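You operate a simulated robot arm through the tools that you are given. There is no shell and no other tool.

You are at the controls of a simulated robot arm. One attempt, no reset.

TASK
Release the disc and put it away, then wipe the crystal clean.
Fine: knob up before the arm swings aside; disc into the long white tray, cloth back to its place.

It is judged by the outcome, as a careful person would: the job done as asked, and still so three seconds after it is handed in. It fails if anything else is knocked over, pushed out of place, dropped, spilled or broken. Flat cloth is picked up by pressing the open fingertips on it (5 to 10 N) and closing them slowly along it; thin cloth reads only 2 to 8 mm in the jaws.

THE ROBOT
A 7-joint arm with a two-finger gripper, fixed in place. Base frame: the origin is on the floor under the middle of its stand, x ahead of it, y to its left, z up. Lengths are in mm, angles in rad, forces in N, time in s.
With the tool pointing down near the work surface it reaches from about 280 to 720 mm from the base axis. Its first joint turns from -2.897 to 2.897 rad. Payload 2.94 kg.
Tool frame: the origin (TCP) lies between the finger pads and is the grasp point; the fingertips stand 30 mm ahead of it; z points along the fingers, y is the line along which they close. The gripper opens to 138 mm; its body begins 109 mm behind the TCP.
Orientation is that of the tool frame in the base frame, as a unit quaternion [w, x, y, z]. With the fingers straight down and closing along the base's y, the tool's x points along the base's -x, its y along +y and its z along -z.

THE INTERFACE
- The arm moves only by the tool apply_moves. Its argument "commands" is a list of rows, each an object of numbers (a shift or turn left out is 0, a gripper value left out holds the last): "wx", "wy", "wz": the turn, a rotation vector about the base's x, y, z in units of 90 degrees (1.0 is 90 degrees); "x", "y", "z": the shift along the base's x, y, z in units of 250 mm (1.0 is 250 mm); "grip": the opening, from 0 (shut) to 1 (fully open). In form: [{"wx": .., "wy": .., "wz": .., "x": .., "y": .., "z": .., "grip": ..}, ...]. A call has 1 to 20 rows; each row is the pose to reach, as a shift and turn from the pose commanded when the call began. A call with a number of a shift or a turn outside -1 to 1 is refused whole. A row lasts 0.2 s, in which the tool goes at most 50 mm and 0.15 rad; a call with a longer step from one row to the next is refused whole, and so is a gripper value outside its range. A pose out of reach is approached as far as the arm can. The call stops where the force on the tool passes 90 N (or 10 N more than at its start, if that is more) or the arm is blocked; 0.2 s more then pass. Each finger travels about 72 mm/s and halts on what it meets, pressing with about 42 N; the grip force reading is that of the motor and also rises with nothing between the fingers. The clock runs only during rows and for 0.2 s after the last one: add rows that repeat a pose to give the fingers time. The reply holds the time, the measured pose of the TCP, the force on the tool along the base axes, the opening and the grip force, in the units named above and with some noise, with the torque about the TCP (base axes, N m) and any sound that the robot's microphone picked up.
- Cameras (640 x 400 px; columns grow to the right, rows downward): "scene" is fixed at [224.6, 492.8, 1772.5]; the picture's right is [-0.82, -0.57, 0.00], its down [-0.40, 0.57, -0.72] and it looks along [0.41, -0.59, -0.69] (base axes); focal length 314 px, centre (320, 200). "wrist" rides on the gripper at [71, 19, -146] in the tool frame; the picture's right is [-0.26, 0.97, 0.00], its down [-0.85, -0.23, -0.48] and it looks along [-0.46, -0.12, 0.88] (tool axes); focal length 280 px, centre (320, 200). There is no depth. A picture from a camera that has moved, and an enlarged one, comes with that camera's place and axes in the base frame and with its lens. The place of the scene camera against the robot may be out by one fixed shift of up to 18 mm in any direction.
- get_image(camera): a new picture of that camera. It takes no simulated time.
- slide_trunk(by): slides the trunk up (or, below 0, down) by that many mm; the arm rides with it, the base frame stays. It gives what a move gives, with no picture.
- close_up(camera, box): a new picture of the part [left, top, right, bottom] of that camera's present view, enlarged. It takes no simulated time.
- close_job(): hands the job in; it is judged then, once.

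Nothing tells you positions but the pictures and the camera data. Unless the task says otherwise, let go and move clear before handing in.

The tools are called after "Emit:" as a command line: name --argument value ..., lists and objects as JSON in quotes. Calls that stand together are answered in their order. apply_moves: Moves the arm, as the interface text tells. Its arguments: {"type":"object","properties":{"commands":{"type":"array"}},"required":["commands"]} The other tools are called the same way: slide_trunk (by) moves the trunk up or down; get_image (camera) takes a picture; close_up (camera, box) takes an enlarged picture of a part of a camera's view; close_job () hands the job in.

At the start:

```text
t: 0.0
ee_pos: [434.9, -56.7, 1341.1]
tcp_rot: [0.0, 0.0, 1.0, 0.0]
wrist_force: [0.3, -0.7, 0.0]
torque: [0.0, -0.01, -0.04]
opening: 138.3
grasp_force: 0.1
trunk travel left (down, up): [-425.0, 29.0]
```

scene: 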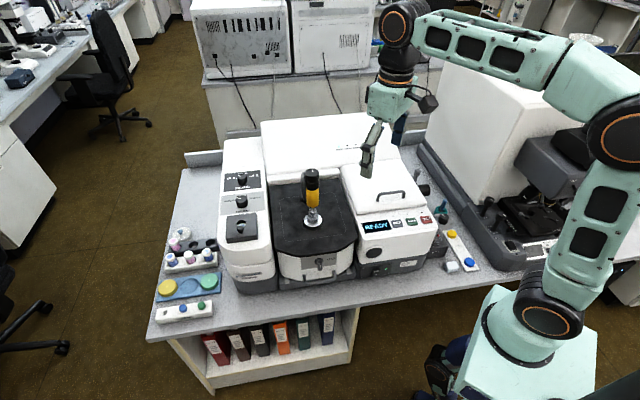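
wrist: 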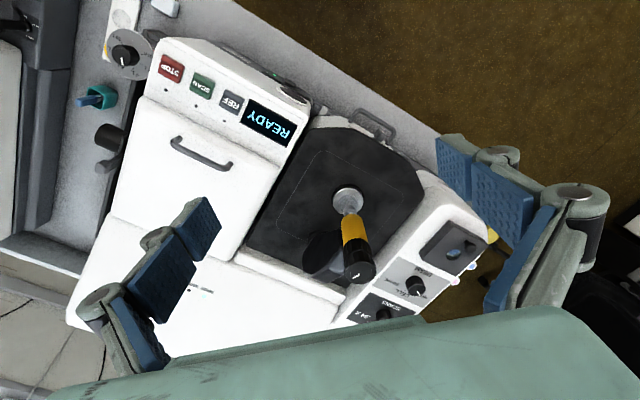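

I see a spectrometer with a central dark plate, a yellow-black knob on a press arm, and trays on the left side of the bench. I'll look closer before moving anything.

Emit:
close_up --camera "scene" --box '[220, 150, 380, 290]'

Emit:
close_up --camera "scene" --box '[140, 210, 260, 330]'

Emit:
close_up --camera "scene" --box '[380, 150, 520, 290]'

Emit:
close_up --camera "wrist" --box '[230, 100, 510, 330]'

```text
2.86 times, centred on (300, 220) of scene
camera zoom: at [224.6, 492.8, 1772.5], right [-0.82, -0.57, 0.0], down [-0.4, 0.57, -0.72], along [0.41, -0.59, -0.69], focal length 897 px, centre (377, 143)
```

zoom: 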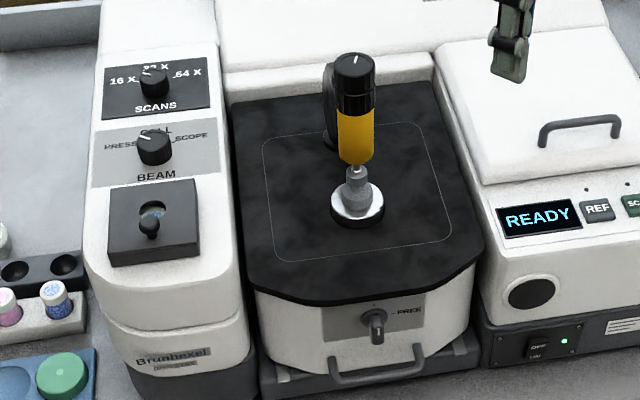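

```text
3.33 times, centred on (200, 270) of scene
camera zoom: at [224.6, 492.8, 1772.5], right [-0.82, -0.57, 0.0], down [-0.4, 0.57, -0.72], along [0.41, -0.59, -0.69], focal length 1046 px, centre (720, -33)
```

zoom: 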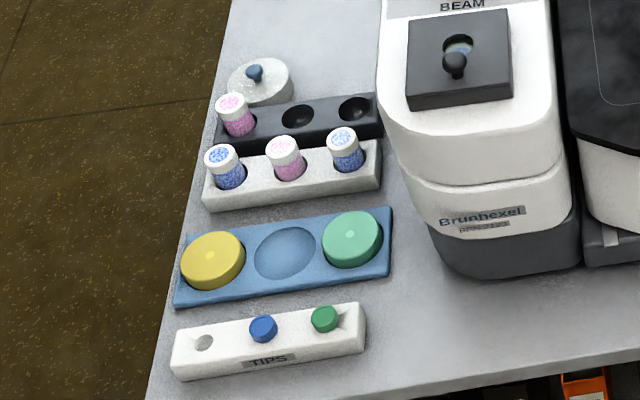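

```text
2.86 times, centred on (450, 220) of scene
camera zoom: at [224.6, 492.8, 1772.5], right [-0.82, -0.57, 0.0], down [-0.4, 0.57, -0.72], along [0.41, -0.59, -0.69], focal length 897 px, centre (-51, 143)
```

zoom: 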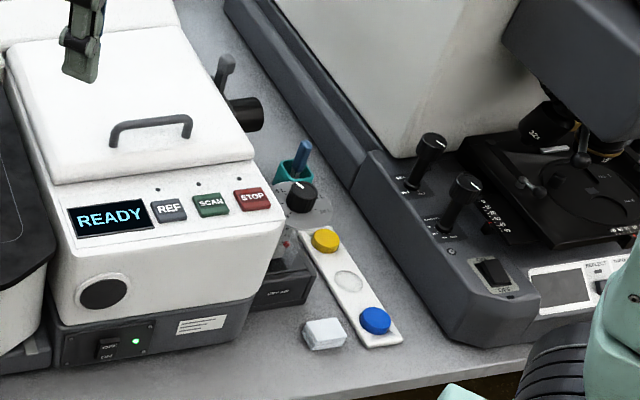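

```text
1.74 times, centred on (370, 215) of wrist
camera zoom: at [364.4, -36.3, 1486.4], right [0.26, 0.97, 0.0], down [0.85, -0.23, 0.48], along [0.46, -0.12, -0.88], focal length 488 px, centre (233, 174)
```

zoom: 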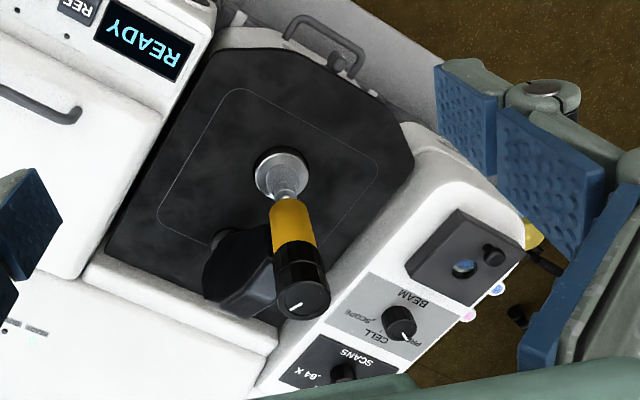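

The clamp with the yellow/black knob is over the crystal at about (628, -48, 1010). On the right is a long white tray with a yellow and a blue disc and one empty place. I'll zoom further on those details.

Emit:
close_up --camera "scene" --box '[285, 160, 345, 235]'

Emit:
close_up --camera "scene" --box '[425, 220, 495, 280]'

Emit:
close_up --camera "scene" --box '[400, 165, 470, 225]'

Emit:
close_up --camera "wrist" --box '[70, 0, 200, 180]'

```text
5.33 times, centred on (315, 198) of scene
camera zoom: at [224.6, 492.8, 1772.5], right [-0.82, -0.57, 0.0], down [-0.4, 0.57, -0.72], along [0.41, -0.59, -0.69], focal length 1674 px, centre (347, 213)
```

zoom: 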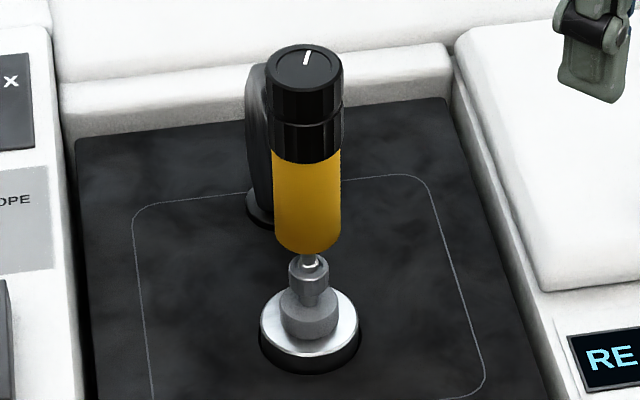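

```text
6.67 times, centred on (460, 250) of scene
camera zoom: at [224.6, 492.8, 1772.5], right [-0.82, -0.57, 0.0], down [-0.4, 0.57, -0.72], along [0.41, -0.59, -0.69], focal length 2092 px, centre (-613, -133)
```

zoom: 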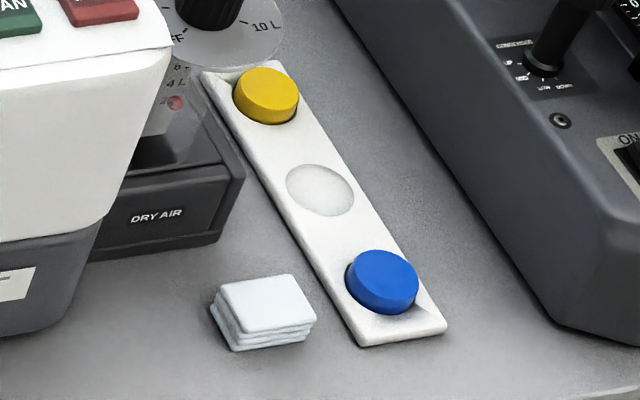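

```text
6.67 times, centred on (435, 195) of scene
camera zoom: at [224.6, 492.8, 1772.5], right [-0.82, -0.57, 0.0], down [-0.4, 0.57, -0.72], along [0.41, -0.59, -0.69], focal length 2092 px, centre (-447, 233)
```

zoom: 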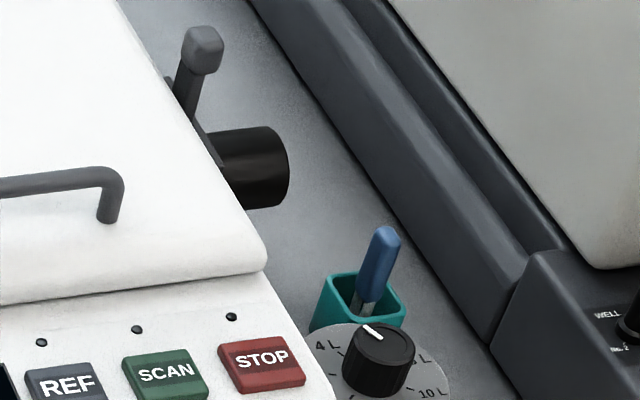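

```text
2.22 times, centred on (135, 90) of wrist
camera zoom: at [364.4, -36.3, 1486.4], right [0.26, 0.97, 0.0], down [0.85, -0.23, 0.48], along [0.46, -0.12, -0.88], focal length 623 px, centre (731, 444)
```

zoom: 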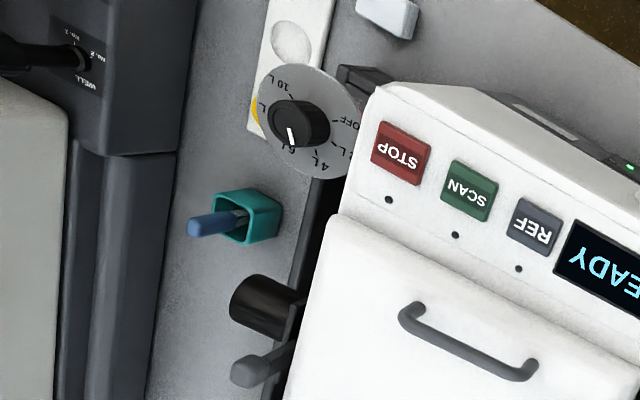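

The crystal stage front has a small lever marked "FREE"; I want to understand that before touching the clamp. I'll zoom there and at the clamp from the wrist.

Emit:
close_up --camera "scene" --box '[285, 235, 355, 290]'

Emit:
close_up --camera "wrist" --box '[290, 160, 410, 300]'

Emit:
close_up --camera "scene" --box '[215, 150, 275, 260]'

Emit:
close_up --camera "wrist" --box '[330, 80, 410, 160]'

```text
7.27 times, centred on (320, 262) of scene
camera zoom: at [224.6, 492.8, 1772.5], right [-0.82, -0.57, 0.0], down [-0.4, 0.57, -0.72], along [0.41, -0.59, -0.69], focal length 2282 px, centre (320, -254)
```

zoom: 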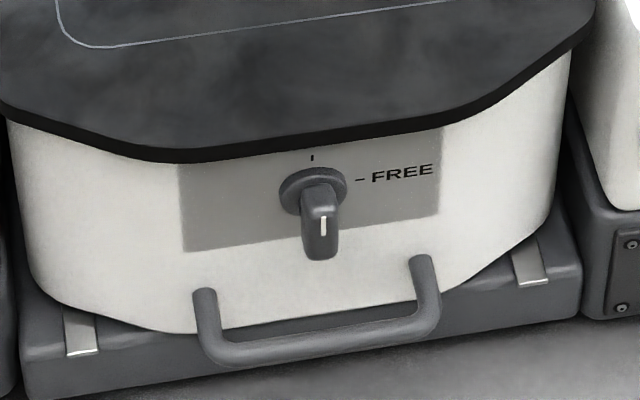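

```text
2.86 times, centred on (350, 230) of wrist
camera zoom: at [364.4, -36.3, 1486.4], right [0.26, 0.97, 0.0], down [0.85, -0.23, 0.48], along [0.46, -0.12, -0.88], focal length 801 px, centre (234, 114)
```

zoom: 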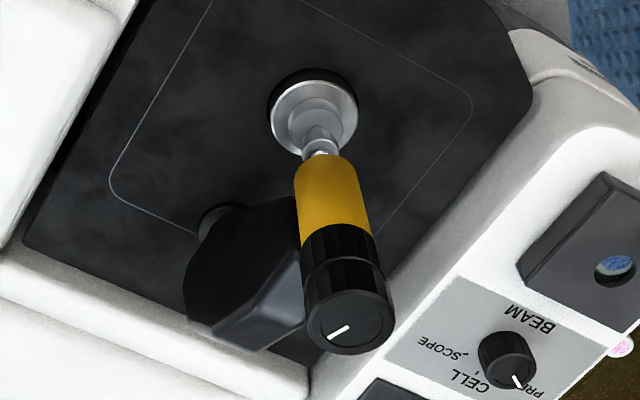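

```text
3.64 times, centred on (245, 205) of scene
camera zoom: at [224.6, 492.8, 1772.5], right [-0.82, -0.57, 0.0], down [-0.4, 0.57, -0.72], along [0.41, -0.59, -0.69], focal length 1141 px, centre (593, 182)
```

zoom: 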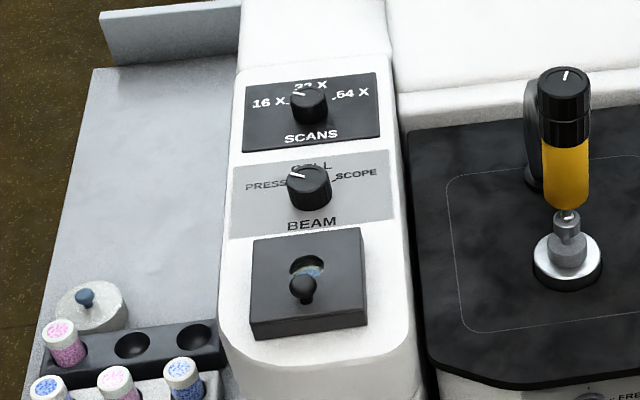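

```text
5.00 times, centred on (370, 120) of wrist
camera zoom: at [364.4, -36.3, 1486.4], right [0.26, 0.97, 0.0], down [0.85, -0.23, 0.48], along [0.46, -0.12, -0.88], focal length 1402 px, centre (70, 600)
```

zoom: 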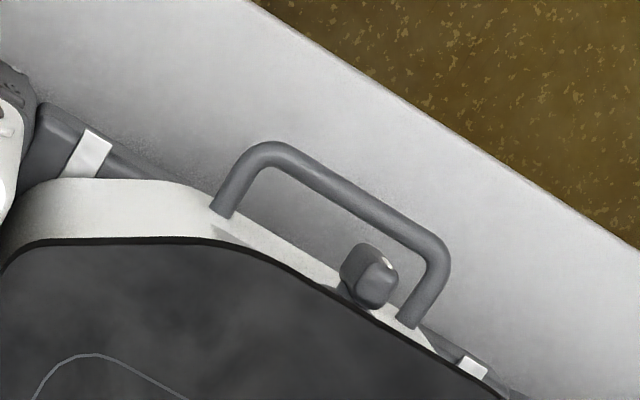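

The clamp's knob top sits at roughly (631, -53, 1206) and the crystal at z≈1005. I'll back off and tilt the tool so the wrist camera sees the clamp from the side.

Emit:
apply_moves --commands '[{"wy": -0.08, "x": -0.07, "z": -0.1}, {"wy": -0.16, "x": -0.14, "z": -0.2}, {"wy": -0.24, "x": -0.21, "z": -0.3}, {"wy": -0.32, "x": -0.28, "z": -0.4}, {"wy": -0.4, "x": -0.35, "z": -0.5}, {"wy": -0.45, "x": -0.4, "z": -0.6}, {"wy": -0.5, "x": -0.42, "z": -0.7}]'

Emit:
get_image --camera "wrist"

```text
t: 0.9
ee_pos: [384.2, -56.1, 1179.0]
tcp_rot: [0.103, 0.0, 0.995, 0.006]
wrist_force: [0.5, -0.3, 0.6]
torque: [-0.02, 0.02, 0.0]
opening: 138.0
grasp_force: 0.1
trunk travel left (down, up): [-425.0, 29.0]
stopped in row 4: the arm was blocked; the commanded pose is now the measured one
```

```text
taken
camera wrist: at [283.8, -38.5, 1308.3], right [0.26, 0.96, 0.06], down [0.73, -0.24, 0.64], along [0.63, -0.12, -0.77], focal length 280 px, centre (320, 200)
```

wrist: 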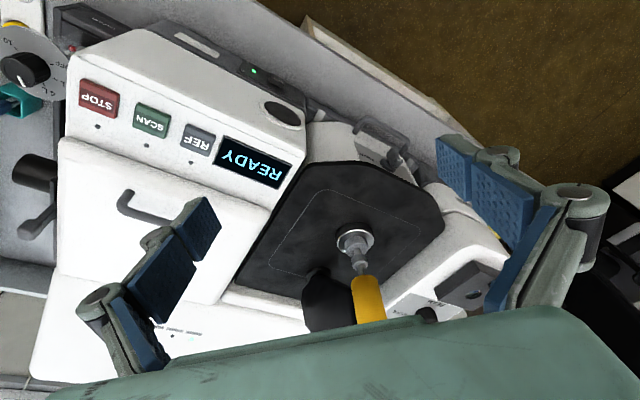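

The tilt was limited by the arm's reach, but this view is still useful. I'll zoom in on the clamp from here.

Emit:
close_up --camera "wrist" --box '[280, 210, 420, 330]'

```text
3.33 times, centred on (350, 270) of wrist
camera zoom: at [283.8, -38.5, 1308.3], right [0.26, 0.96, 0.06], down [0.73, -0.24, 0.64], along [0.63, -0.12, -0.77], focal length 935 px, centre (220, -33)
```

zoom: 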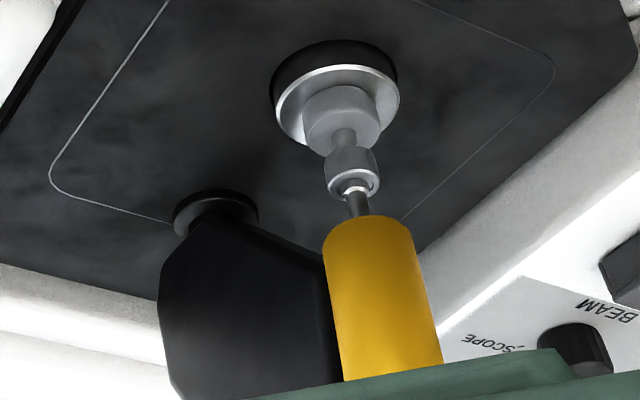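

The stack reads clearly: silver crystal plate, a grey disc about 34 mm across on it, then the clamp's tip pressing on it under the yellow barrel. I'll straighten the tool and look at the knob from above to see how it is raised.

Emit:
apply_moves --commands '[{"wy": 0.03, "x": 0.1, "y": 0.012, "z": 0.12}, {"wy": 0.06, "x": 0.2, "y": 0.024, "z": 0.24}, {"wy": 0.09, "x": 0.3, "y": 0.036, "z": 0.36}, {"wy": 0.12, "x": 0.4, "y": 0.048, "z": 0.48}, {"wy": 0.131, "x": 0.5, "y": 0.064, "z": 0.564}]'

Emit:
get_image --camera "wrist"

```text
t: 2.1
ee_pos: [507.7, -38.7, 1320.8]
tcp_rot: [0.001, 0.002, 1.0, 0.004]
wrist_force: [0.5, -0.8, -0.9]
torque: [0.03, 0.01, -0.02]
opening: 138.1
grasp_force: 0.0
trunk travel left (down, up): [-425.0, 29.0]
```

```text
taken
camera wrist: at [435.7, -21.1, 1466.9], right [0.26, 0.96, 0.01], down [0.85, -0.24, 0.48], along [0.46, -0.12, -0.88], focal length 280 px, centre (320, 200)
```

wrist: 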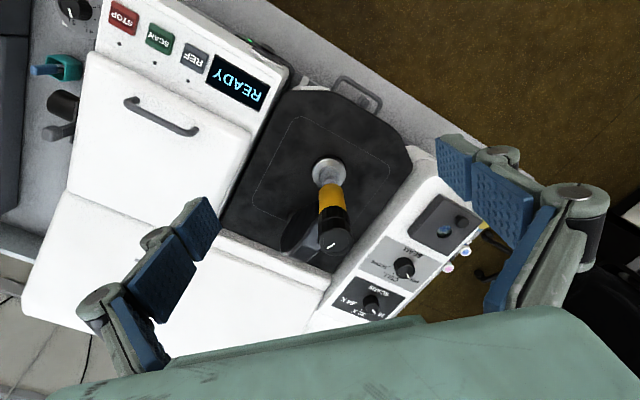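

Emit:
close_up --camera "wrist" --box '[270, 140, 380, 270]'

Emit:
close_up --camera "scene" --box '[295, 160, 330, 200]'

```text
3.08 times, centred on (325, 205) of wrist
camera zoom: at [435.7, -21.1, 1466.9], right [0.26, 0.96, 0.01], down [0.85, -0.24, 0.48], along [0.46, -0.12, -0.88], focal length 863 px, centre (305, 185)
```

zoom: 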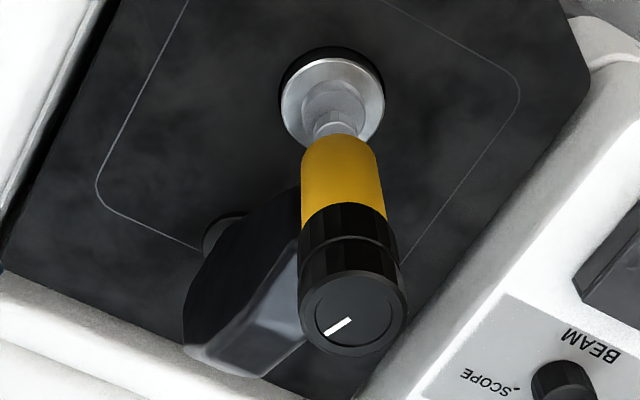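

```text
10.00 times, centred on (312, 180) of scene
camera zoom: at [224.6, 492.8, 1772.5], right [-0.82, -0.57, 0.0], down [-0.4, 0.57, -0.72], along [0.41, -0.59, -0.69], focal length 3138 px, centre (395, 400)
```

zoom: 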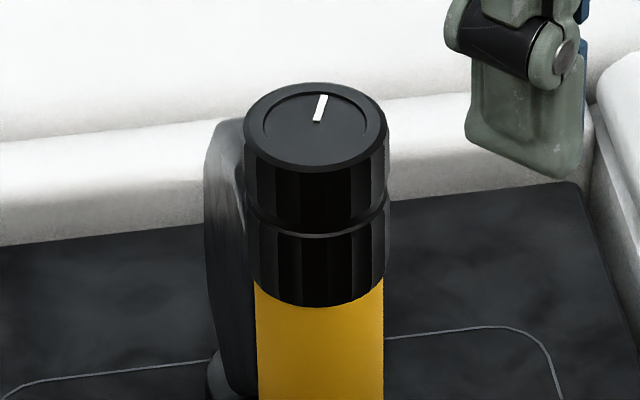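

The knob is fluted, black, on a fixed yellow barrel whose arm joins a post behind it at about (697, -142). I'll go above the knob with the fingers turned to close across the clamp arm, staying well over its top.

Emit:
apply_moves --commands '[{"wz": -0.082, "x": 0.07, "y": -0.009, "z": -0.02}, {"wz": -0.164, "x": 0.14, "y": -0.018, "z": -0.04}, {"wz": -0.246, "x": 0.21, "y": -0.027, "z": -0.06}, {"wz": -0.328, "x": 0.28, "y": -0.036, "z": -0.08}, {"wz": -0.41, "x": 0.35, "y": -0.045, "z": -0.1}, {"wz": -0.492, "x": 0.42, "y": -0.054, "z": -0.11}, {"wz": -0.572, "x": 0.485, "y": -0.061, "z": -0.12}, {"wz": -0.572, "x": 0.485, "y": -0.061, "z": -0.12}]'

Emit:
get_image --camera "wrist"

Emit:
get_image --camera "scene"

```text
t: 3.9
ee_pos: [629.7, -54.5, 1294.1]
tcp_rot: [0.005, 0.436, 0.9, 0.004]
wrist_force: [0.6, -1.4, -0.2]
torque: [-0.01, 0.01, 0.0]
opening: 137.9
grasp_force: 0.1
trunk travel left (down, up): [-425.0, 29.0]
```

```text
taken
camera wrist: at [597.8, 12.9, 1439.7], right [0.92, 0.39, 0.01], down [0.34, -0.81, 0.48], along [0.2, -0.44, -0.88], focal length 280 px, centre (320, 200)
```

wrist: 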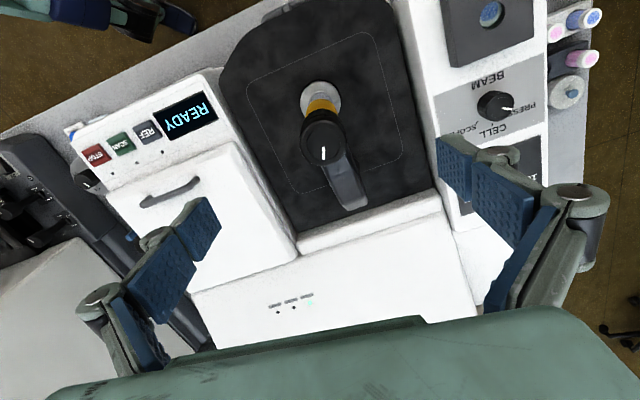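

```text
taken
```

scene: 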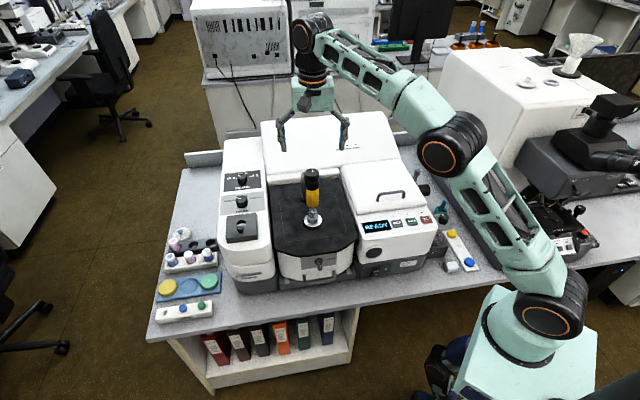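

Emit:
close_up --camera "wrist" --box '[270, 70, 400, 220]'

Emit:
close_up --camera "scene" --box '[260, 80, 360, 230]'

```text
2.67 times, centred on (335, 145) of wrist
camera zoom: at [597.8, 12.9, 1439.7], right [0.92, 0.39, 0.01], down [0.34, -0.81, 0.48], along [0.2, -0.44, -0.88], focal length 748 px, centre (280, 347)
```

zoom: 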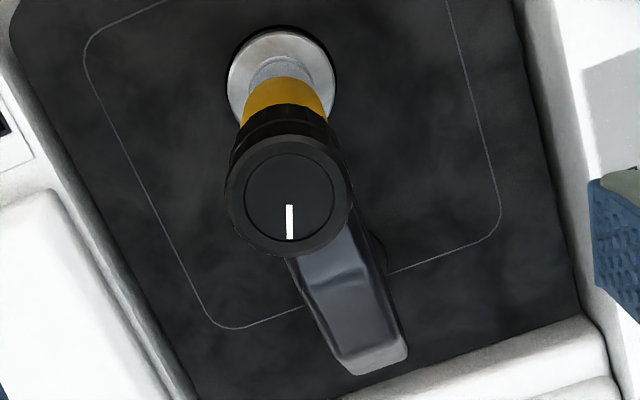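

```text
2.67 times, centred on (310, 155) of scene
camera zoom: at [224.6, 492.8, 1772.5], right [-0.82, -0.57, 0.0], down [-0.4, 0.57, -0.72], along [0.41, -0.59, -0.69], focal length 837 px, centre (347, 320)
```

zoom: 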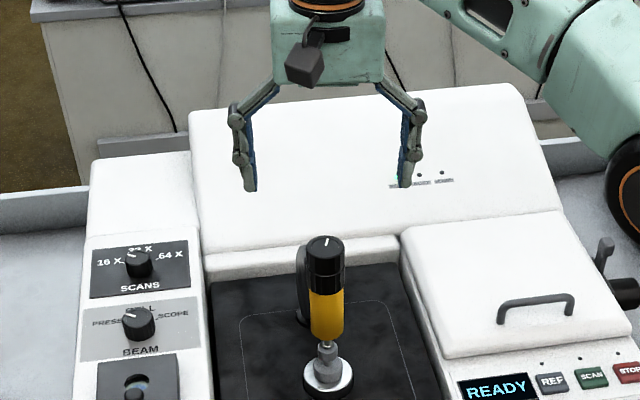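

The knob's axis is at (631, -52), 41 mm across, and the clamp arm runs back from it at about -46°. I'll come down around the black part with the fingers on either side of the clamp arm.

Emit:
apply_moves --commands '[{"x": 0.005, "y": 0.01, "z": -0.12}, {"x": 0.005, "y": 0.01, "z": -0.24}, {"x": 0.005, "y": 0.01, "z": -0.36}, {"x": 0.005, "y": 0.01, "z": -0.445}, {"x": 0.005, "y": 0.01, "z": -0.445}]'

Emit:
close_up --camera "scene" --box '[260, 120, 360, 240]'

Emit:
get_image --camera "wrist"

```text
t: 5.1
ee_pos: [631.3, -51.5, 1181.6]
tcp_rot: [0.005, 0.434, 0.901, 0.003]
wrist_force: [-0.2, 0.0, -0.7]
torque: [0.01, -0.01, 0.02]
opening: 138.1
grasp_force: 0.0
trunk travel left (down, up): [-425.0, 29.0]
```

```text
3.33 times, centred on (310, 180) of scene
camera zoom: at [224.6, 492.8, 1772.5], right [-0.82, -0.57, 0.0], down [-0.4, 0.57, -0.72], along [0.41, -0.59, -0.69], focal length 1046 px, centre (353, 267)
```

zoom: 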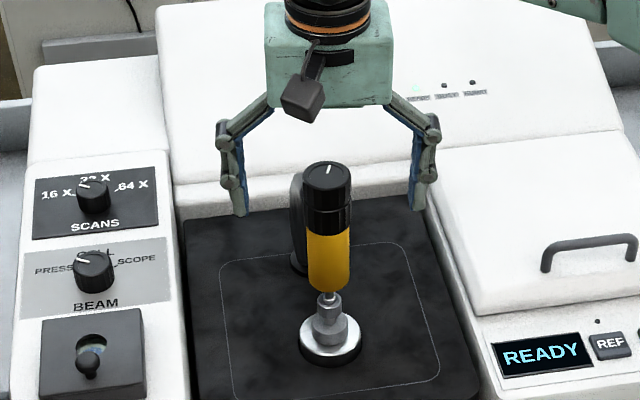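

```text
taken
camera wrist: at [599.5, 14.4, 1327.2], right [0.92, 0.4, 0.01], down [0.34, -0.81, 0.48], along [0.2, -0.44, -0.88], focal length 280 px, centre (320, 200)
```

wrist: 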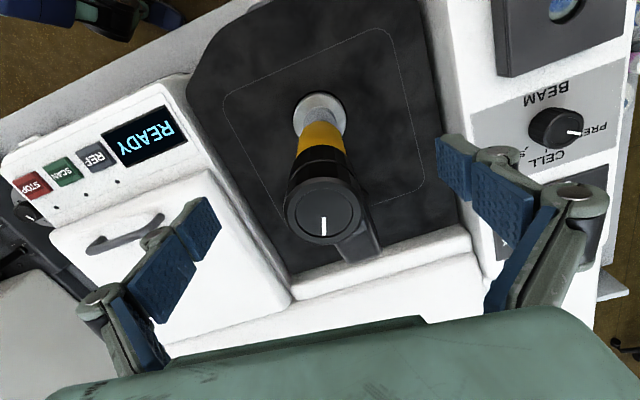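

The knob is centred between the open fingers. I'll close on it gently and read the forces.

Emit:
apply_moves --commands '[{"grip": 0.6}, {"grip": 0.4}, {"grip": 0.36}, {"grip": 0.32}, {"grip": 0.29}, {"grip": 0.26}, {"grip": 0.23}, {"grip": 0.2}, {"grip": 0.2}]'

Emit:
close_up --camera "scene" --box '[260, 120, 360, 240]'

```text
t: 7.1
ee_pos: [631.0, -53.7, 1181.1]
tcp_rot: [0.005, 0.436, 0.9, 0.003]
wrist_force: [0.7, 1.2, 0.5]
torque: [0.09, -0.08, -0.02]
opening: 41.0
grasp_force: 45.6
trunk travel left (down, up): [-425.0, 29.0]
```

```text
3.33 times, centred on (310, 180) of scene
camera zoom: at [224.6, 492.8, 1772.5], right [-0.82, -0.57, 0.0], down [-0.4, 0.57, -0.72], along [0.41, -0.59, -0.69], focal length 1046 px, centre (353, 267)
```

zoom: 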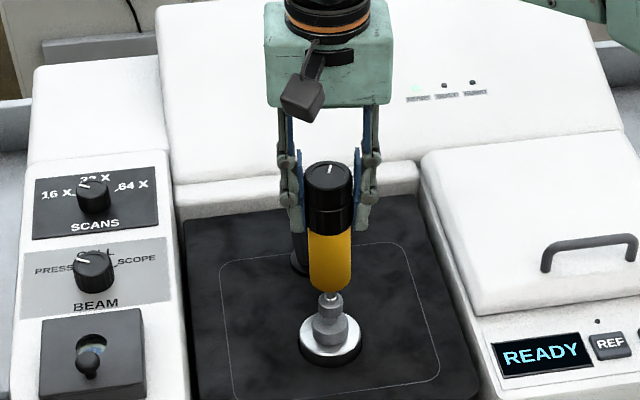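

The knob is held at 41 mm with almost no side load. I'll test a very small upward pull first and read the force.

Emit:
apply_moves --commands '[{"z": 0.004}, {"z": 0.008}, {"z": 0.012}, {"z": 0.012}]'

```text
t: 8.1
ee_pos: [630.8, -52.8, 1181.7]
tcp_rot: [0.003, 0.435, 0.9, 0.002]
wrist_force: [1.3, -1.1, -18.0]
torque: [-0.76, -0.47, -0.02]
opening: 40.7
grasp_force: 44.9
trunk travel left (down, up): [-425.0, 29.0]
```

Pulling meets 18 N with no travel, so the knob doesn't lift straight up. I'll relax the pull and try a small counter-clockwise turn (seen from above).

Emit:
apply_moves --commands '[{"z": -0.012}, {"z": -0.012, "wz": 0.05}, {"z": -0.012, "wz": 0.1}, {"z": -0.012, "wz": 0.15}, {"z": -0.012, "wz": 0.15}]'

Emit:
close_up --camera "scene" --box '[285, 160, 345, 235]'

```text
t: 9.3
ee_pos: [630.3, -52.9, 1181.6]
tcp_rot: [0.005, 0.326, 0.945, 0.005]
wrist_force: [3.8, -2.4, 0.8]
torque: [0.34, 0.57, 0.0]
opening: 40.6
grasp_force: 44.8
trunk travel left (down, up): [-425.0, 29.0]
```

```text
5.33 times, centred on (315, 198) of scene
camera zoom: at [224.6, 492.8, 1772.5], right [-0.82, -0.57, 0.0], down [-0.4, 0.57, -0.72], along [0.41, -0.59, -0.69], focal length 1674 px, centre (347, 213)
```

zoom: 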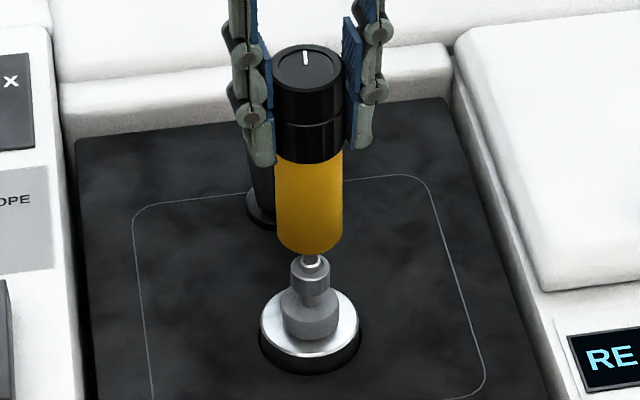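

The knob turned about 14° almost freely. I'll keep turning counter-clockwise and watch the gap at the tip.

Emit:
apply_moves --commands '[{"wz": 0.08}, {"wz": 0.16}, {"wz": 0.24}, {"wz": 0.32}, {"wz": 0.4}, {"wz": 0.48}, {"wz": 0.48}]'

Emit:
close_up --camera "scene" --box '[285, 160, 345, 235]'

```text
t: 10.9
ee_pos: [630.6, -53.8, 1180.8]
tcp_rot: [0.003, -0.046, 0.999, 0.005]
wrist_force: [5.1, -3.9, 5.9]
torque: [-0.15, -0.25, 0.01]
opening: 40.7
grasp_force: 45.5
trunk travel left (down, up): [-425.0, 29.0]
```

```text
5.33 times, centred on (315, 198) of scene
camera zoom: at [224.6, 492.8, 1772.5], right [-0.82, -0.57, 0.0], down [-0.4, 0.57, -0.72], along [0.41, -0.59, -0.69], focal length 1674 px, centre (347, 213)
```

zoom: 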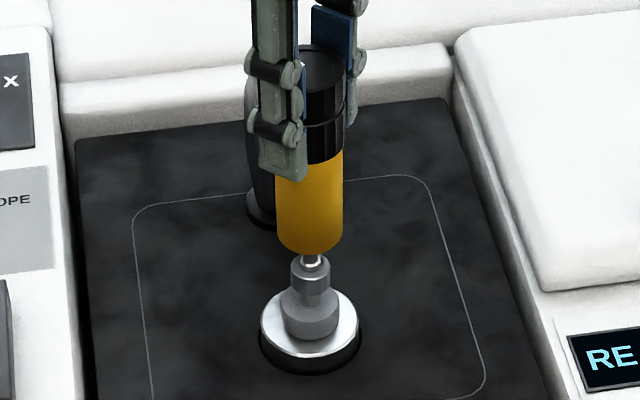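

The knob now pushes up lightly on the tool, so turning this way raises it like a screw. I'll continue, letting the tool follow upward.

Emit:
apply_moves --commands '[{"wz": 0.08, "z": 0.004}, {"wz": 0.16, "z": 0.0045}, {"wz": 0.24, "z": 0.005}, {"wz": 0.32, "z": 0.0055}, {"wz": 0.4, "z": 0.006}, {"wz": 0.48, "z": 0.0065}, {"wz": 0.56, "z": 0.007}, {"wz": 0.64, "z": 0.0075}, {"wz": 0.72, "z": 0.008}, {"wz": 0.8, "z": 0.0085}, {"wz": 0.8, "z": 0.0085}]'

Emit:
close_up --camera "scene" --box '[285, 160, 345, 235]'

```text
t: 13.3
ee_pos: [631.4, -54.2, 1181.3]
tcp_rot: [-0.002, -0.624, 0.781, 0.008]
wrist_force: [5.0, -4.3, -11.2]
torque: [-1.16, 0.14, -0.03]
opening: 40.7
grasp_force: 45.3
trunk travel left (down, up): [-425.0, 29.0]
```

```text
5.33 times, centred on (315, 198) of scene
camera zoom: at [224.6, 492.8, 1772.5], right [-0.82, -0.57, 0.0], down [-0.4, 0.57, -0.72], along [0.41, -0.59, -0.69], focal length 1674 px, centre (347, 213)
```

zoom: 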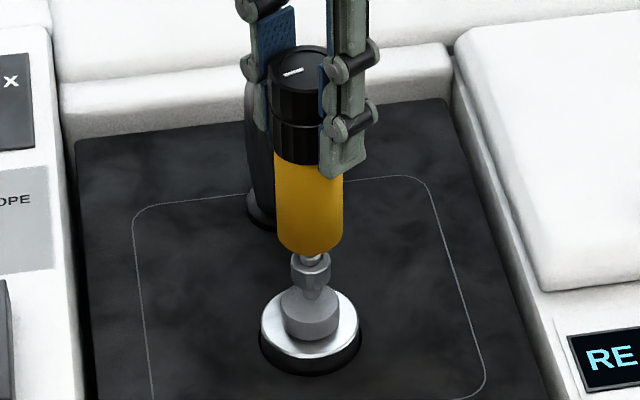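

Now it is clear: the knob stays at its height while the tip rises off the grey disc. I'll look closely at the gap.

Emit:
close_up --camera "scene" --box '[300, 200, 330, 232]'

Emit:
get_image --camera "wrist"

```text
12.50 times, centred on (315, 216) of scene
camera zoom: at [224.6, 492.8, 1772.5], right [-0.82, -0.57, 0.0], down [-0.4, 0.57, -0.72], along [0.41, -0.59, -0.69], focal length 3923 px, centre (382, 0)
```

zoom: 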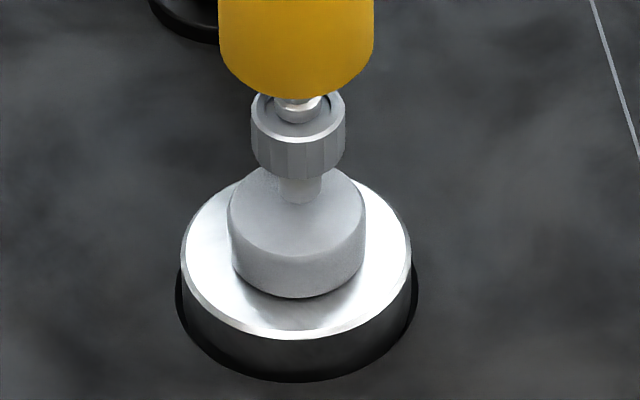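

```text
taken
camera wrist: at [597.8, -119.4, 1327.8], right [-0.88, 0.47, 0.01], down [0.42, 0.77, 0.48], along [0.21, 0.43, -0.88], focal length 280 px, centre (320, 200)
```

wrist: 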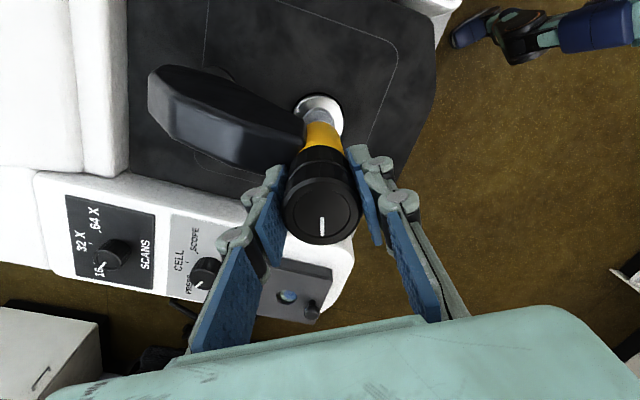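

The tip has risen a few millimetres off the disc. I'll keep turning the same way, easing the upward pull I added.

Emit:
apply_moves --commands '[{"wz": 0.0, "z": -0.006}, {"wz": 0.08, "z": -0.006}, {"wz": 0.16, "z": -0.006}, {"wz": 0.24, "z": -0.006}, {"wz": 0.32, "z": -0.006}, {"wz": 0.4, "z": -0.006}, {"wz": 0.48, "z": -0.006}, {"wz": 0.56, "z": -0.006}, {"wz": 0.56, "z": -0.006}]'

Emit:
close_up --camera "scene" --box '[285, 160, 345, 235]'

```text
t: 15.3
ee_pos: [632.4, -53.8, 1182.9]
tcp_rot: [0.003, 0.897, -0.442, -0.005]
wrist_force: [10.0, -5.8, 1.5]
torque: [0.54, 0.03, 0.06]
opening: 40.7
grasp_force: 44.8
trunk travel left (down, up): [-425.0, 29.0]
```

```text
5.33 times, centred on (315, 198) of scene
camera zoom: at [224.6, 492.8, 1772.5], right [-0.82, -0.57, 0.0], down [-0.4, 0.57, -0.72], along [0.41, -0.59, -0.69], focal length 1674 px, centre (347, 213)
```

zoom: 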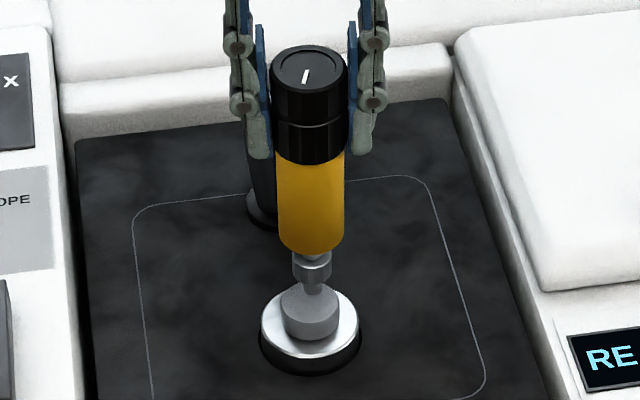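

The tip keeps retracting. I'll check the gap and go on a bit further, easing the small side load.

Emit:
close_up --camera "scene" --box '[300, 200, 330, 232]'

Emit:
apply_moves --commands '[{"wz": 0.07, "x": 0.003, "y": -0.002, "z": 0.002}, {"wz": 0.14, "x": 0.003, "y": -0.002, "z": 0.002}, {"wz": 0.21, "x": 0.003, "y": -0.002, "z": 0.002}, {"wz": 0.21, "x": 0.003, "y": -0.002, "z": 0.002}]'

Emit:
close_up --camera "scene" --box '[300, 200, 330, 232]'

```text
12.50 times, centred on (315, 216) of scene
camera zoom: at [224.6, 492.8, 1772.5], right [-0.82, -0.57, 0.0], down [-0.4, 0.57, -0.72], along [0.41, -0.59, -0.69], focal length 3923 px, centre (382, 0)
```

zoom: 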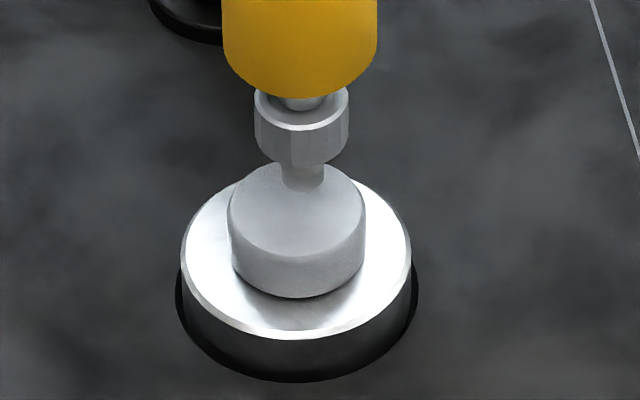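

```text
t: 16.3
ee_pos: [632.2, -54.0, 1182.3]
tcp_rot: [0.004, 0.957, -0.288, -0.006]
wrist_force: [6.2, -3.8, -3.4]
torque: [-0.61, -0.69, -0.01]
opening: 40.2
grasp_force: 45.3
trunk travel left (down, up): [-425.0, 29.0]
```

```text
12.50 times, centred on (315, 216) of scene
camera zoom: at [224.6, 492.8, 1772.5], right [-0.82, -0.57, 0.0], down [-0.4, 0.57, -0.72], along [0.41, -0.59, -0.69], focal length 3923 px, centre (382, 0)
```

zoom: 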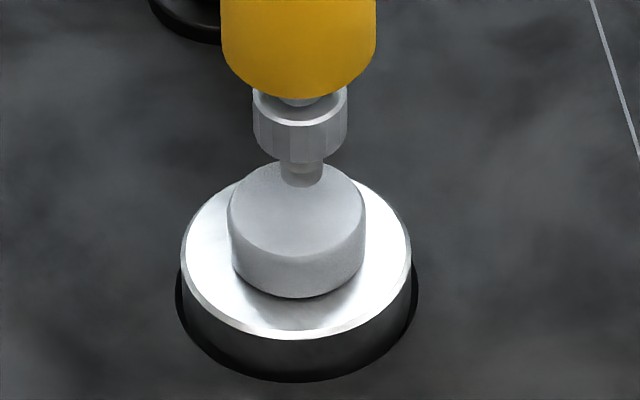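

The tip is now well clear and still climbing, but my wrist is running out of turn. I'll open, lift slightly, and unwind the wrist to take a second bite.

Emit:
apply_moves --commands '[{"grip": 0.5}, {"grip": 0.8}, {"grip": 0.8}, {"grip": 0.8, "z": 0.1}, {"grip": 0.8, "z": 0.2}, {"grip": 0.8, "z": 0.24}, {"grip": 0.8, "z": 0.24, "wz": -0.09}, {"grip": 0.8, "z": 0.24, "wz": -0.18}, {"grip": 0.8, "z": 0.24, "wz": -0.27}, {"grip": 0.8, "z": 0.24, "wz": -0.36}, {"grip": 0.8, "z": 0.24, "wz": -0.45}, {"grip": 0.8, "z": 0.24, "wz": -0.54}, {"grip": 0.8, "z": 0.24, "wz": -0.63}, {"grip": 0.8, "z": 0.24, "wz": -0.72}, {"grip": 0.8, "z": 0.24, "wz": -0.81}, {"grip": 0.8, "z": 0.24, "wz": -0.9}, {"grip": 0.8, "z": 0.24, "wz": -0.99}]'

Emit:
apply_moves --commands '[{"grip": 0.8, "wz": -0.09}, {"grip": 0.8, "wz": -0.18}, {"grip": 0.8, "wz": -0.27}, {"grip": 0.8, "wz": -0.36}, {"grip": 0.8, "wz": -0.45}, {"grip": 0.8, "wz": -0.54}, {"grip": 0.8, "wz": -0.63}, {"grip": 0.8, "wz": -0.72}, {"grip": 0.8, "wz": -0.81}, {"grip": 0.8, "wz": -0.9}, {"grip": 0.8, "wz": -0.99}, {"grip": 0.8, "wz": -0.99}]'

Emit:
get_image --camera "wrist"

Emit:
close_up --camera "scene" --box '[260, 120, 360, 240]'

```text
t: 19.9
ee_pos: [630.3, -53.4, 1242.0]
tcp_rot: [0.001, -0.479, 0.878, 0.007]
wrist_force: [0.8, 0.8, -1.0]
torque: [-0.01, 0.0, 0.0]
opening: 110.6
grasp_force: 0.1
trunk travel left (down, up): [-425.0, 29.0]
```

```text
t: 22.5
ee_pos: [629.5, -53.1, 1243.6]
tcp_rot: [0.005, 0.274, 0.962, 0.004]
wrist_force: [0.2, -0.8, 0.5]
torque: [0.01, -0.03, 0.02]
opening: 110.5
grasp_force: 0.1
trunk travel left (down, up): [-425.0, 29.0]
```

```text
taken
camera wrist: at [578.0, 0.3, 1388.5], right [0.73, 0.68, 0.01], down [0.59, -0.65, 0.48], along [0.33, -0.34, -0.88], focal length 280 px, centre (320, 200)
```

wrist: 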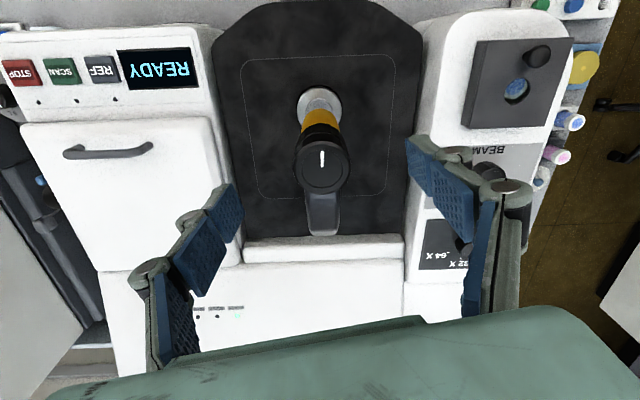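

```text
3.33 times, centred on (310, 180) of scene
camera zoom: at [224.6, 492.8, 1772.5], right [-0.82, -0.57, 0.0], down [-0.4, 0.57, -0.72], along [0.41, -0.59, -0.69], focal length 1046 px, centre (353, 267)
```

zoom: 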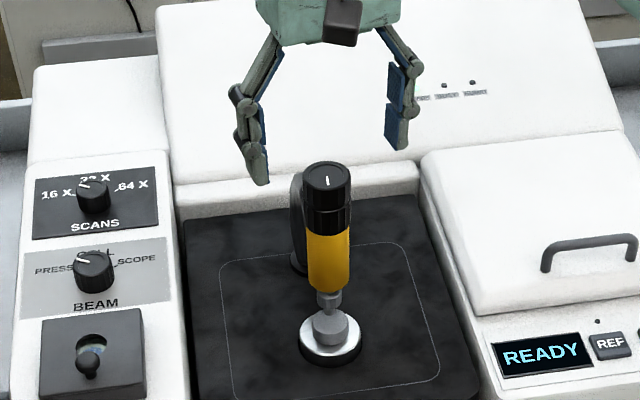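

The wrist is unwound to about -32°. I'll come back down on the knob and take the second bite.

Emit:
apply_moves --commands '[{"x": 0.005, "y": 0.003, "z": -0.1, "grip": 0.8}, {"x": 0.005, "y": 0.003, "z": -0.2, "grip": 0.8}, {"x": 0.005, "y": 0.003, "z": -0.246, "grip": 0.8}, {"x": 0.005, "y": 0.003, "z": -0.246, "grip": 0.5}, {"x": 0.005, "y": 0.003, "z": -0.246, "grip": 0.38}, {"x": 0.005, "y": 0.003, "z": -0.246, "grip": 0.33}, {"x": 0.005, "y": 0.003, "z": -0.246, "grip": 0.29}, {"x": 0.005, "y": 0.003, "z": -0.246, "grip": 0.25}, {"x": 0.005, "y": 0.003, "z": -0.246, "grip": 0.2}, {"x": 0.005, "y": 0.003, "z": -0.246, "grip": 0.2}]'

```text
t: 24.7
ee_pos: [632.0, -52.1, 1180.8]
tcp_rot: [0.006, 0.274, 0.962, 0.004]
wrist_force: [-0.2, 0.4, 0.1]
torque: [-0.16, 0.1, -0.02]
opening: 40.3
grasp_force: 45.1
trunk travel left (down, up): [-425.0, 29.0]
```

Emit:
apply_moves --commands '[{"wz": 0.08}, {"wz": 0.16}, {"wz": 0.24}, {"wz": 0.32}, {"wz": 0.4}, {"wz": 0.48}, {"wz": 0.56}, {"wz": 0.64}, {"wz": 0.64}]'

Emit:
close_up --camera "scene" --box '[285, 160, 345, 235]'

Emit:
close_up --camera "scene" --box '[300, 200, 330, 232]'

```text
t: 26.7
ee_pos: [633.7, -53.6, 1180.4]
tcp_rot: [0.002, -0.224, 0.975, 0.005]
wrist_force: [1.7, -6.4, -6.6]
torque: [-0.36, -0.63, -0.49]
opening: 41.0
grasp_force: 44.8
trunk travel left (down, up): [-425.0, 29.0]
```

```text
5.33 times, centred on (315, 198) of scene
camera zoom: at [224.6, 492.8, 1772.5], right [-0.82, -0.57, 0.0], down [-0.4, 0.57, -0.72], along [0.41, -0.59, -0.69], focal length 1674 px, centre (347, 213)
```

zoom: 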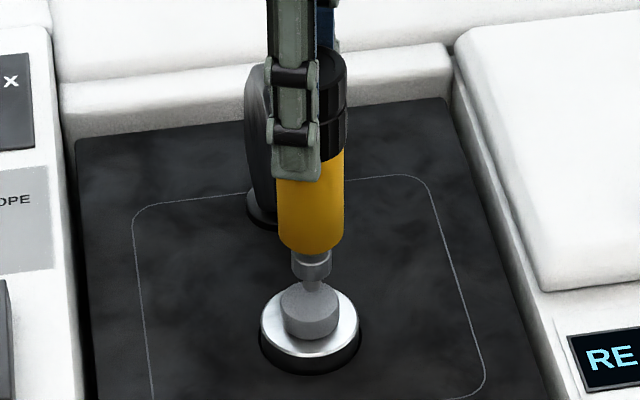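

```text
12.50 times, centred on (315, 216) of scene
camera zoom: at [224.6, 492.8, 1772.5], right [-0.82, -0.57, 0.0], down [-0.4, 0.57, -0.72], along [0.41, -0.59, -0.69], focal length 3923 px, centre (382, 0)
```

zoom: 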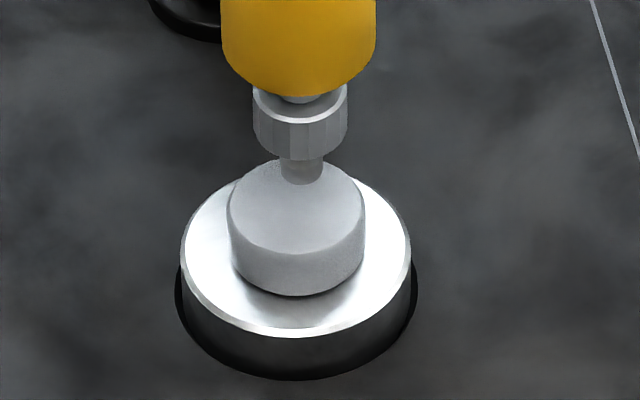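

The resisting torque has risen to 0.5 N m, which suggests the screw is at its upper stop. I'll check the pointer and the gap from the wrist camera.

Emit:
get_image --camera "wrist"

Emit:
close_up --camera "wrist" --box '[270, 60, 400, 260]'

```text
taken
camera wrist: at [560.0, -68.2, 1326.7], right [-0.19, 0.98, 0.01], down [0.86, 0.16, 0.48], along [0.47, 0.1, -0.88], focal length 280 px, centre (320, 200)
```

wrist: 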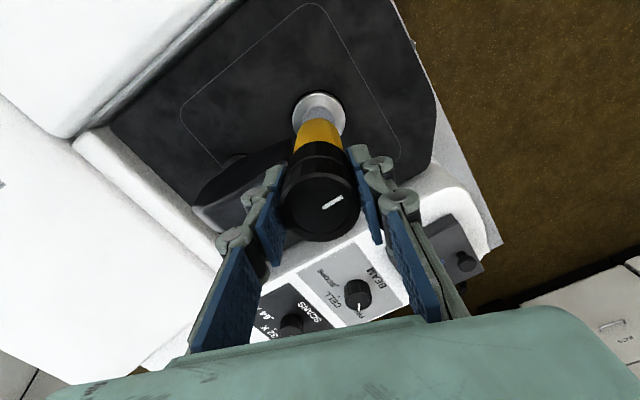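

```text
2.00 times, centred on (335, 160) of wrist
camera zoom: at [560.0, -68.2, 1326.7], right [-0.19, 0.98, 0.01], down [0.86, 0.16, 0.48], along [0.47, 0.1, -0.88], focal length 561 px, centre (290, 280)
```

zoom: 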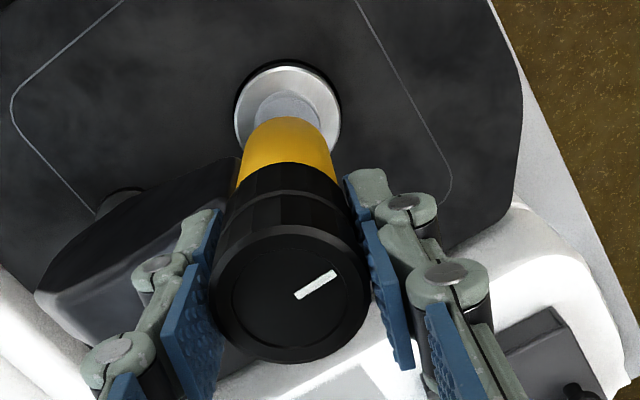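

The pointer shows the knob only slipped in this second bite, so it is at its upper stop and the tip is fully raised, about 10 mm clear of the disc. Next I'll open, lift, and turn the fingers to straddle the knob loosely across the clamp arm, to swing it round its post at about (705, -130).

Emit:
apply_moves --commands '[{"grip": 0.5}, {"grip": 0.8}, {"grip": 0.8}, {"grip": 0.8, "z": 0.1}, {"grip": 0.8, "z": 0.2}, {"grip": 0.8, "z": 0.24}, {"z": 0.24, "wz": -0.09}, {"z": 0.24, "wz": -0.18}, {"z": 0.24, "wz": -0.27}, {"z": 0.24, "wz": -0.36}, {"z": 0.24, "wz": -0.45}, {"z": 0.24, "wz": -0.54}, {"z": 0.24, "wz": -0.63}, {"z": 0.24, "wz": -0.72}, {"z": 0.24, "wz": -0.8}, {"z": 0.24, "wz": -0.8}]'

Emit:
get_image --camera "wrist"

Emit:
close_up --camera "wrist" --box '[250, 70, 400, 250]'

Emit:
close_up --camera "scene" --box '[285, 160, 345, 235]'

```text
t: 30.1
ee_pos: [632.1, -52.1, 1241.9]
tcp_rot: [0.005, 0.393, 0.92, 0.004]
wrist_force: [-0.8, -0.6, 0.1]
torque: [0.01, -0.01, -0.04]
opening: 110.2
grasp_force: 0.0
trunk travel left (down, up): [-425.0, 29.0]
```

```text
taken
camera wrist: at [594.1, 12.1, 1386.8], right [0.88, 0.48, 0.01], down [0.41, -0.77, 0.48], along [0.24, -0.42, -0.88], focal length 280 px, centre (320, 200)
```

wrist: 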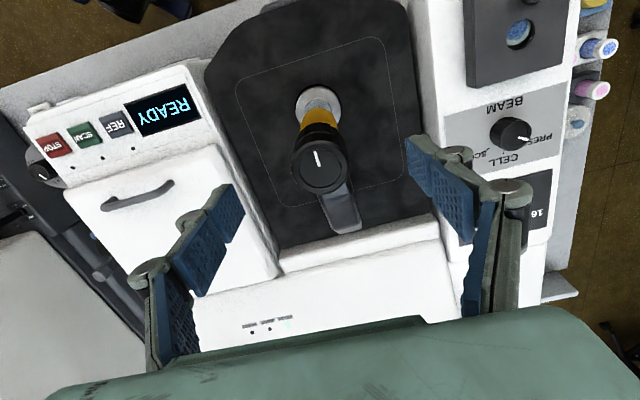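

```text
2.22 times, centred on (325, 160) of wrist
camera zoom: at [594.1, 12.1, 1386.8], right [0.88, 0.48, 0.01], down [0.41, -0.77, 0.48], along [0.24, -0.42, -0.88], focal length 623 px, centre (309, 289)
```

zoom: 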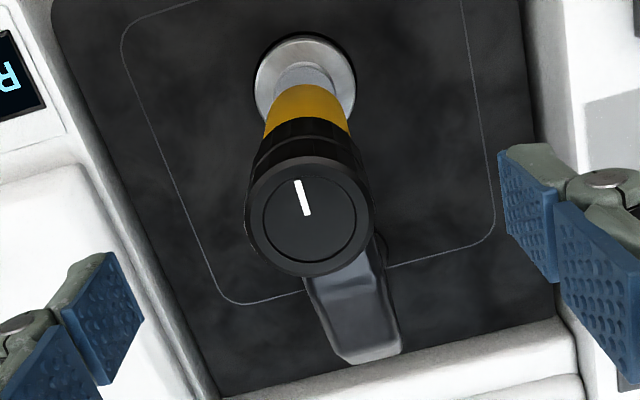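

```text
5.33 times, centred on (315, 198) of scene
camera zoom: at [224.6, 492.8, 1772.5], right [-0.82, -0.57, 0.0], down [-0.4, 0.57, -0.72], along [0.41, -0.59, -0.69], focal length 1674 px, centre (347, 213)
```

zoom: 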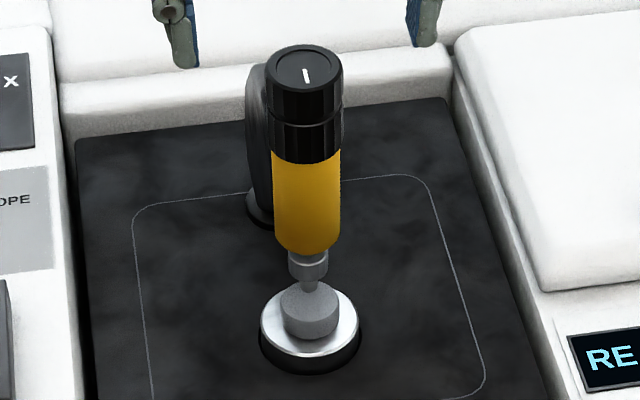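

The pointer confirms about 205° of turn, at the stop. I'll come down with the fingers either side of the knob, close to a loose cage, and test a small swing to the instrument's right.

Emit:
apply_moves --commands '[{"z": -0.1, "grip": 0.8}, {"z": -0.2, "grip": 0.8}, {"z": -0.24, "grip": 0.8}, {"z": -0.24, "grip": 0.5}, {"z": -0.24, "grip": 0.38}, {"z": -0.24, "grip": 0.38}]'

Emit:
apply_moves --commands '[{"wz": 0.056, "x": -0.026, "y": -0.027, "grip": 0.38}, {"wz": 0.111, "x": -0.05, "y": -0.056}, {"wz": 0.167, "x": -0.071, "y": -0.087}, {"wz": 0.167, "x": -0.071, "y": -0.087}]'

Emit:
close_up --camera "scene" --box '[285, 160, 345, 235]'

```text
t: 31.5
ee_pos: [632.6, -51.3, 1179.3]
tcp_rot: [0.005, 0.392, 0.92, 0.004]
wrist_force: [-0.6, -0.6, -0.5]
torque: [-0.02, -0.04, -0.02]
opening: 52.3
grasp_force: 0.1
trunk travel left (down, up): [-425.0, 29.0]
```

```text
t: 32.5
ee_pos: [614.4, -74.4, 1179.2]
tcp_rot: [0.005, 0.268, 0.963, 0.004]
wrist_force: [0.6, 0.2, -0.4]
torque: [0.0, 0.01, 0.03]
opening: 52.6
grasp_force: 0.3
trunk travel left (down, up): [-425.0, 29.0]
```

```text
5.33 times, centred on (315, 198) of scene
camera zoom: at [224.6, 492.8, 1772.5], right [-0.82, -0.57, 0.0], down [-0.4, 0.57, -0.72], along [0.41, -0.59, -0.69], focal length 1674 px, centre (347, 213)
```

zoom: 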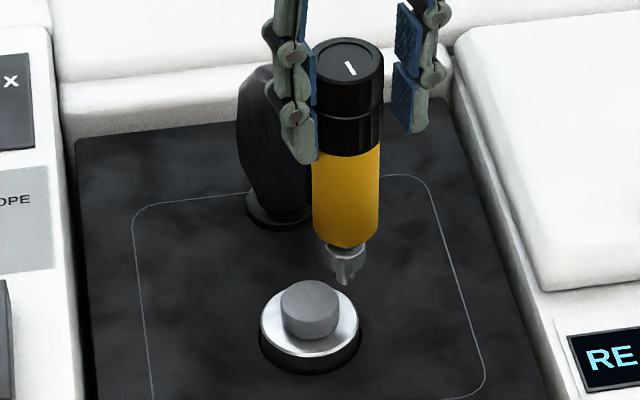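

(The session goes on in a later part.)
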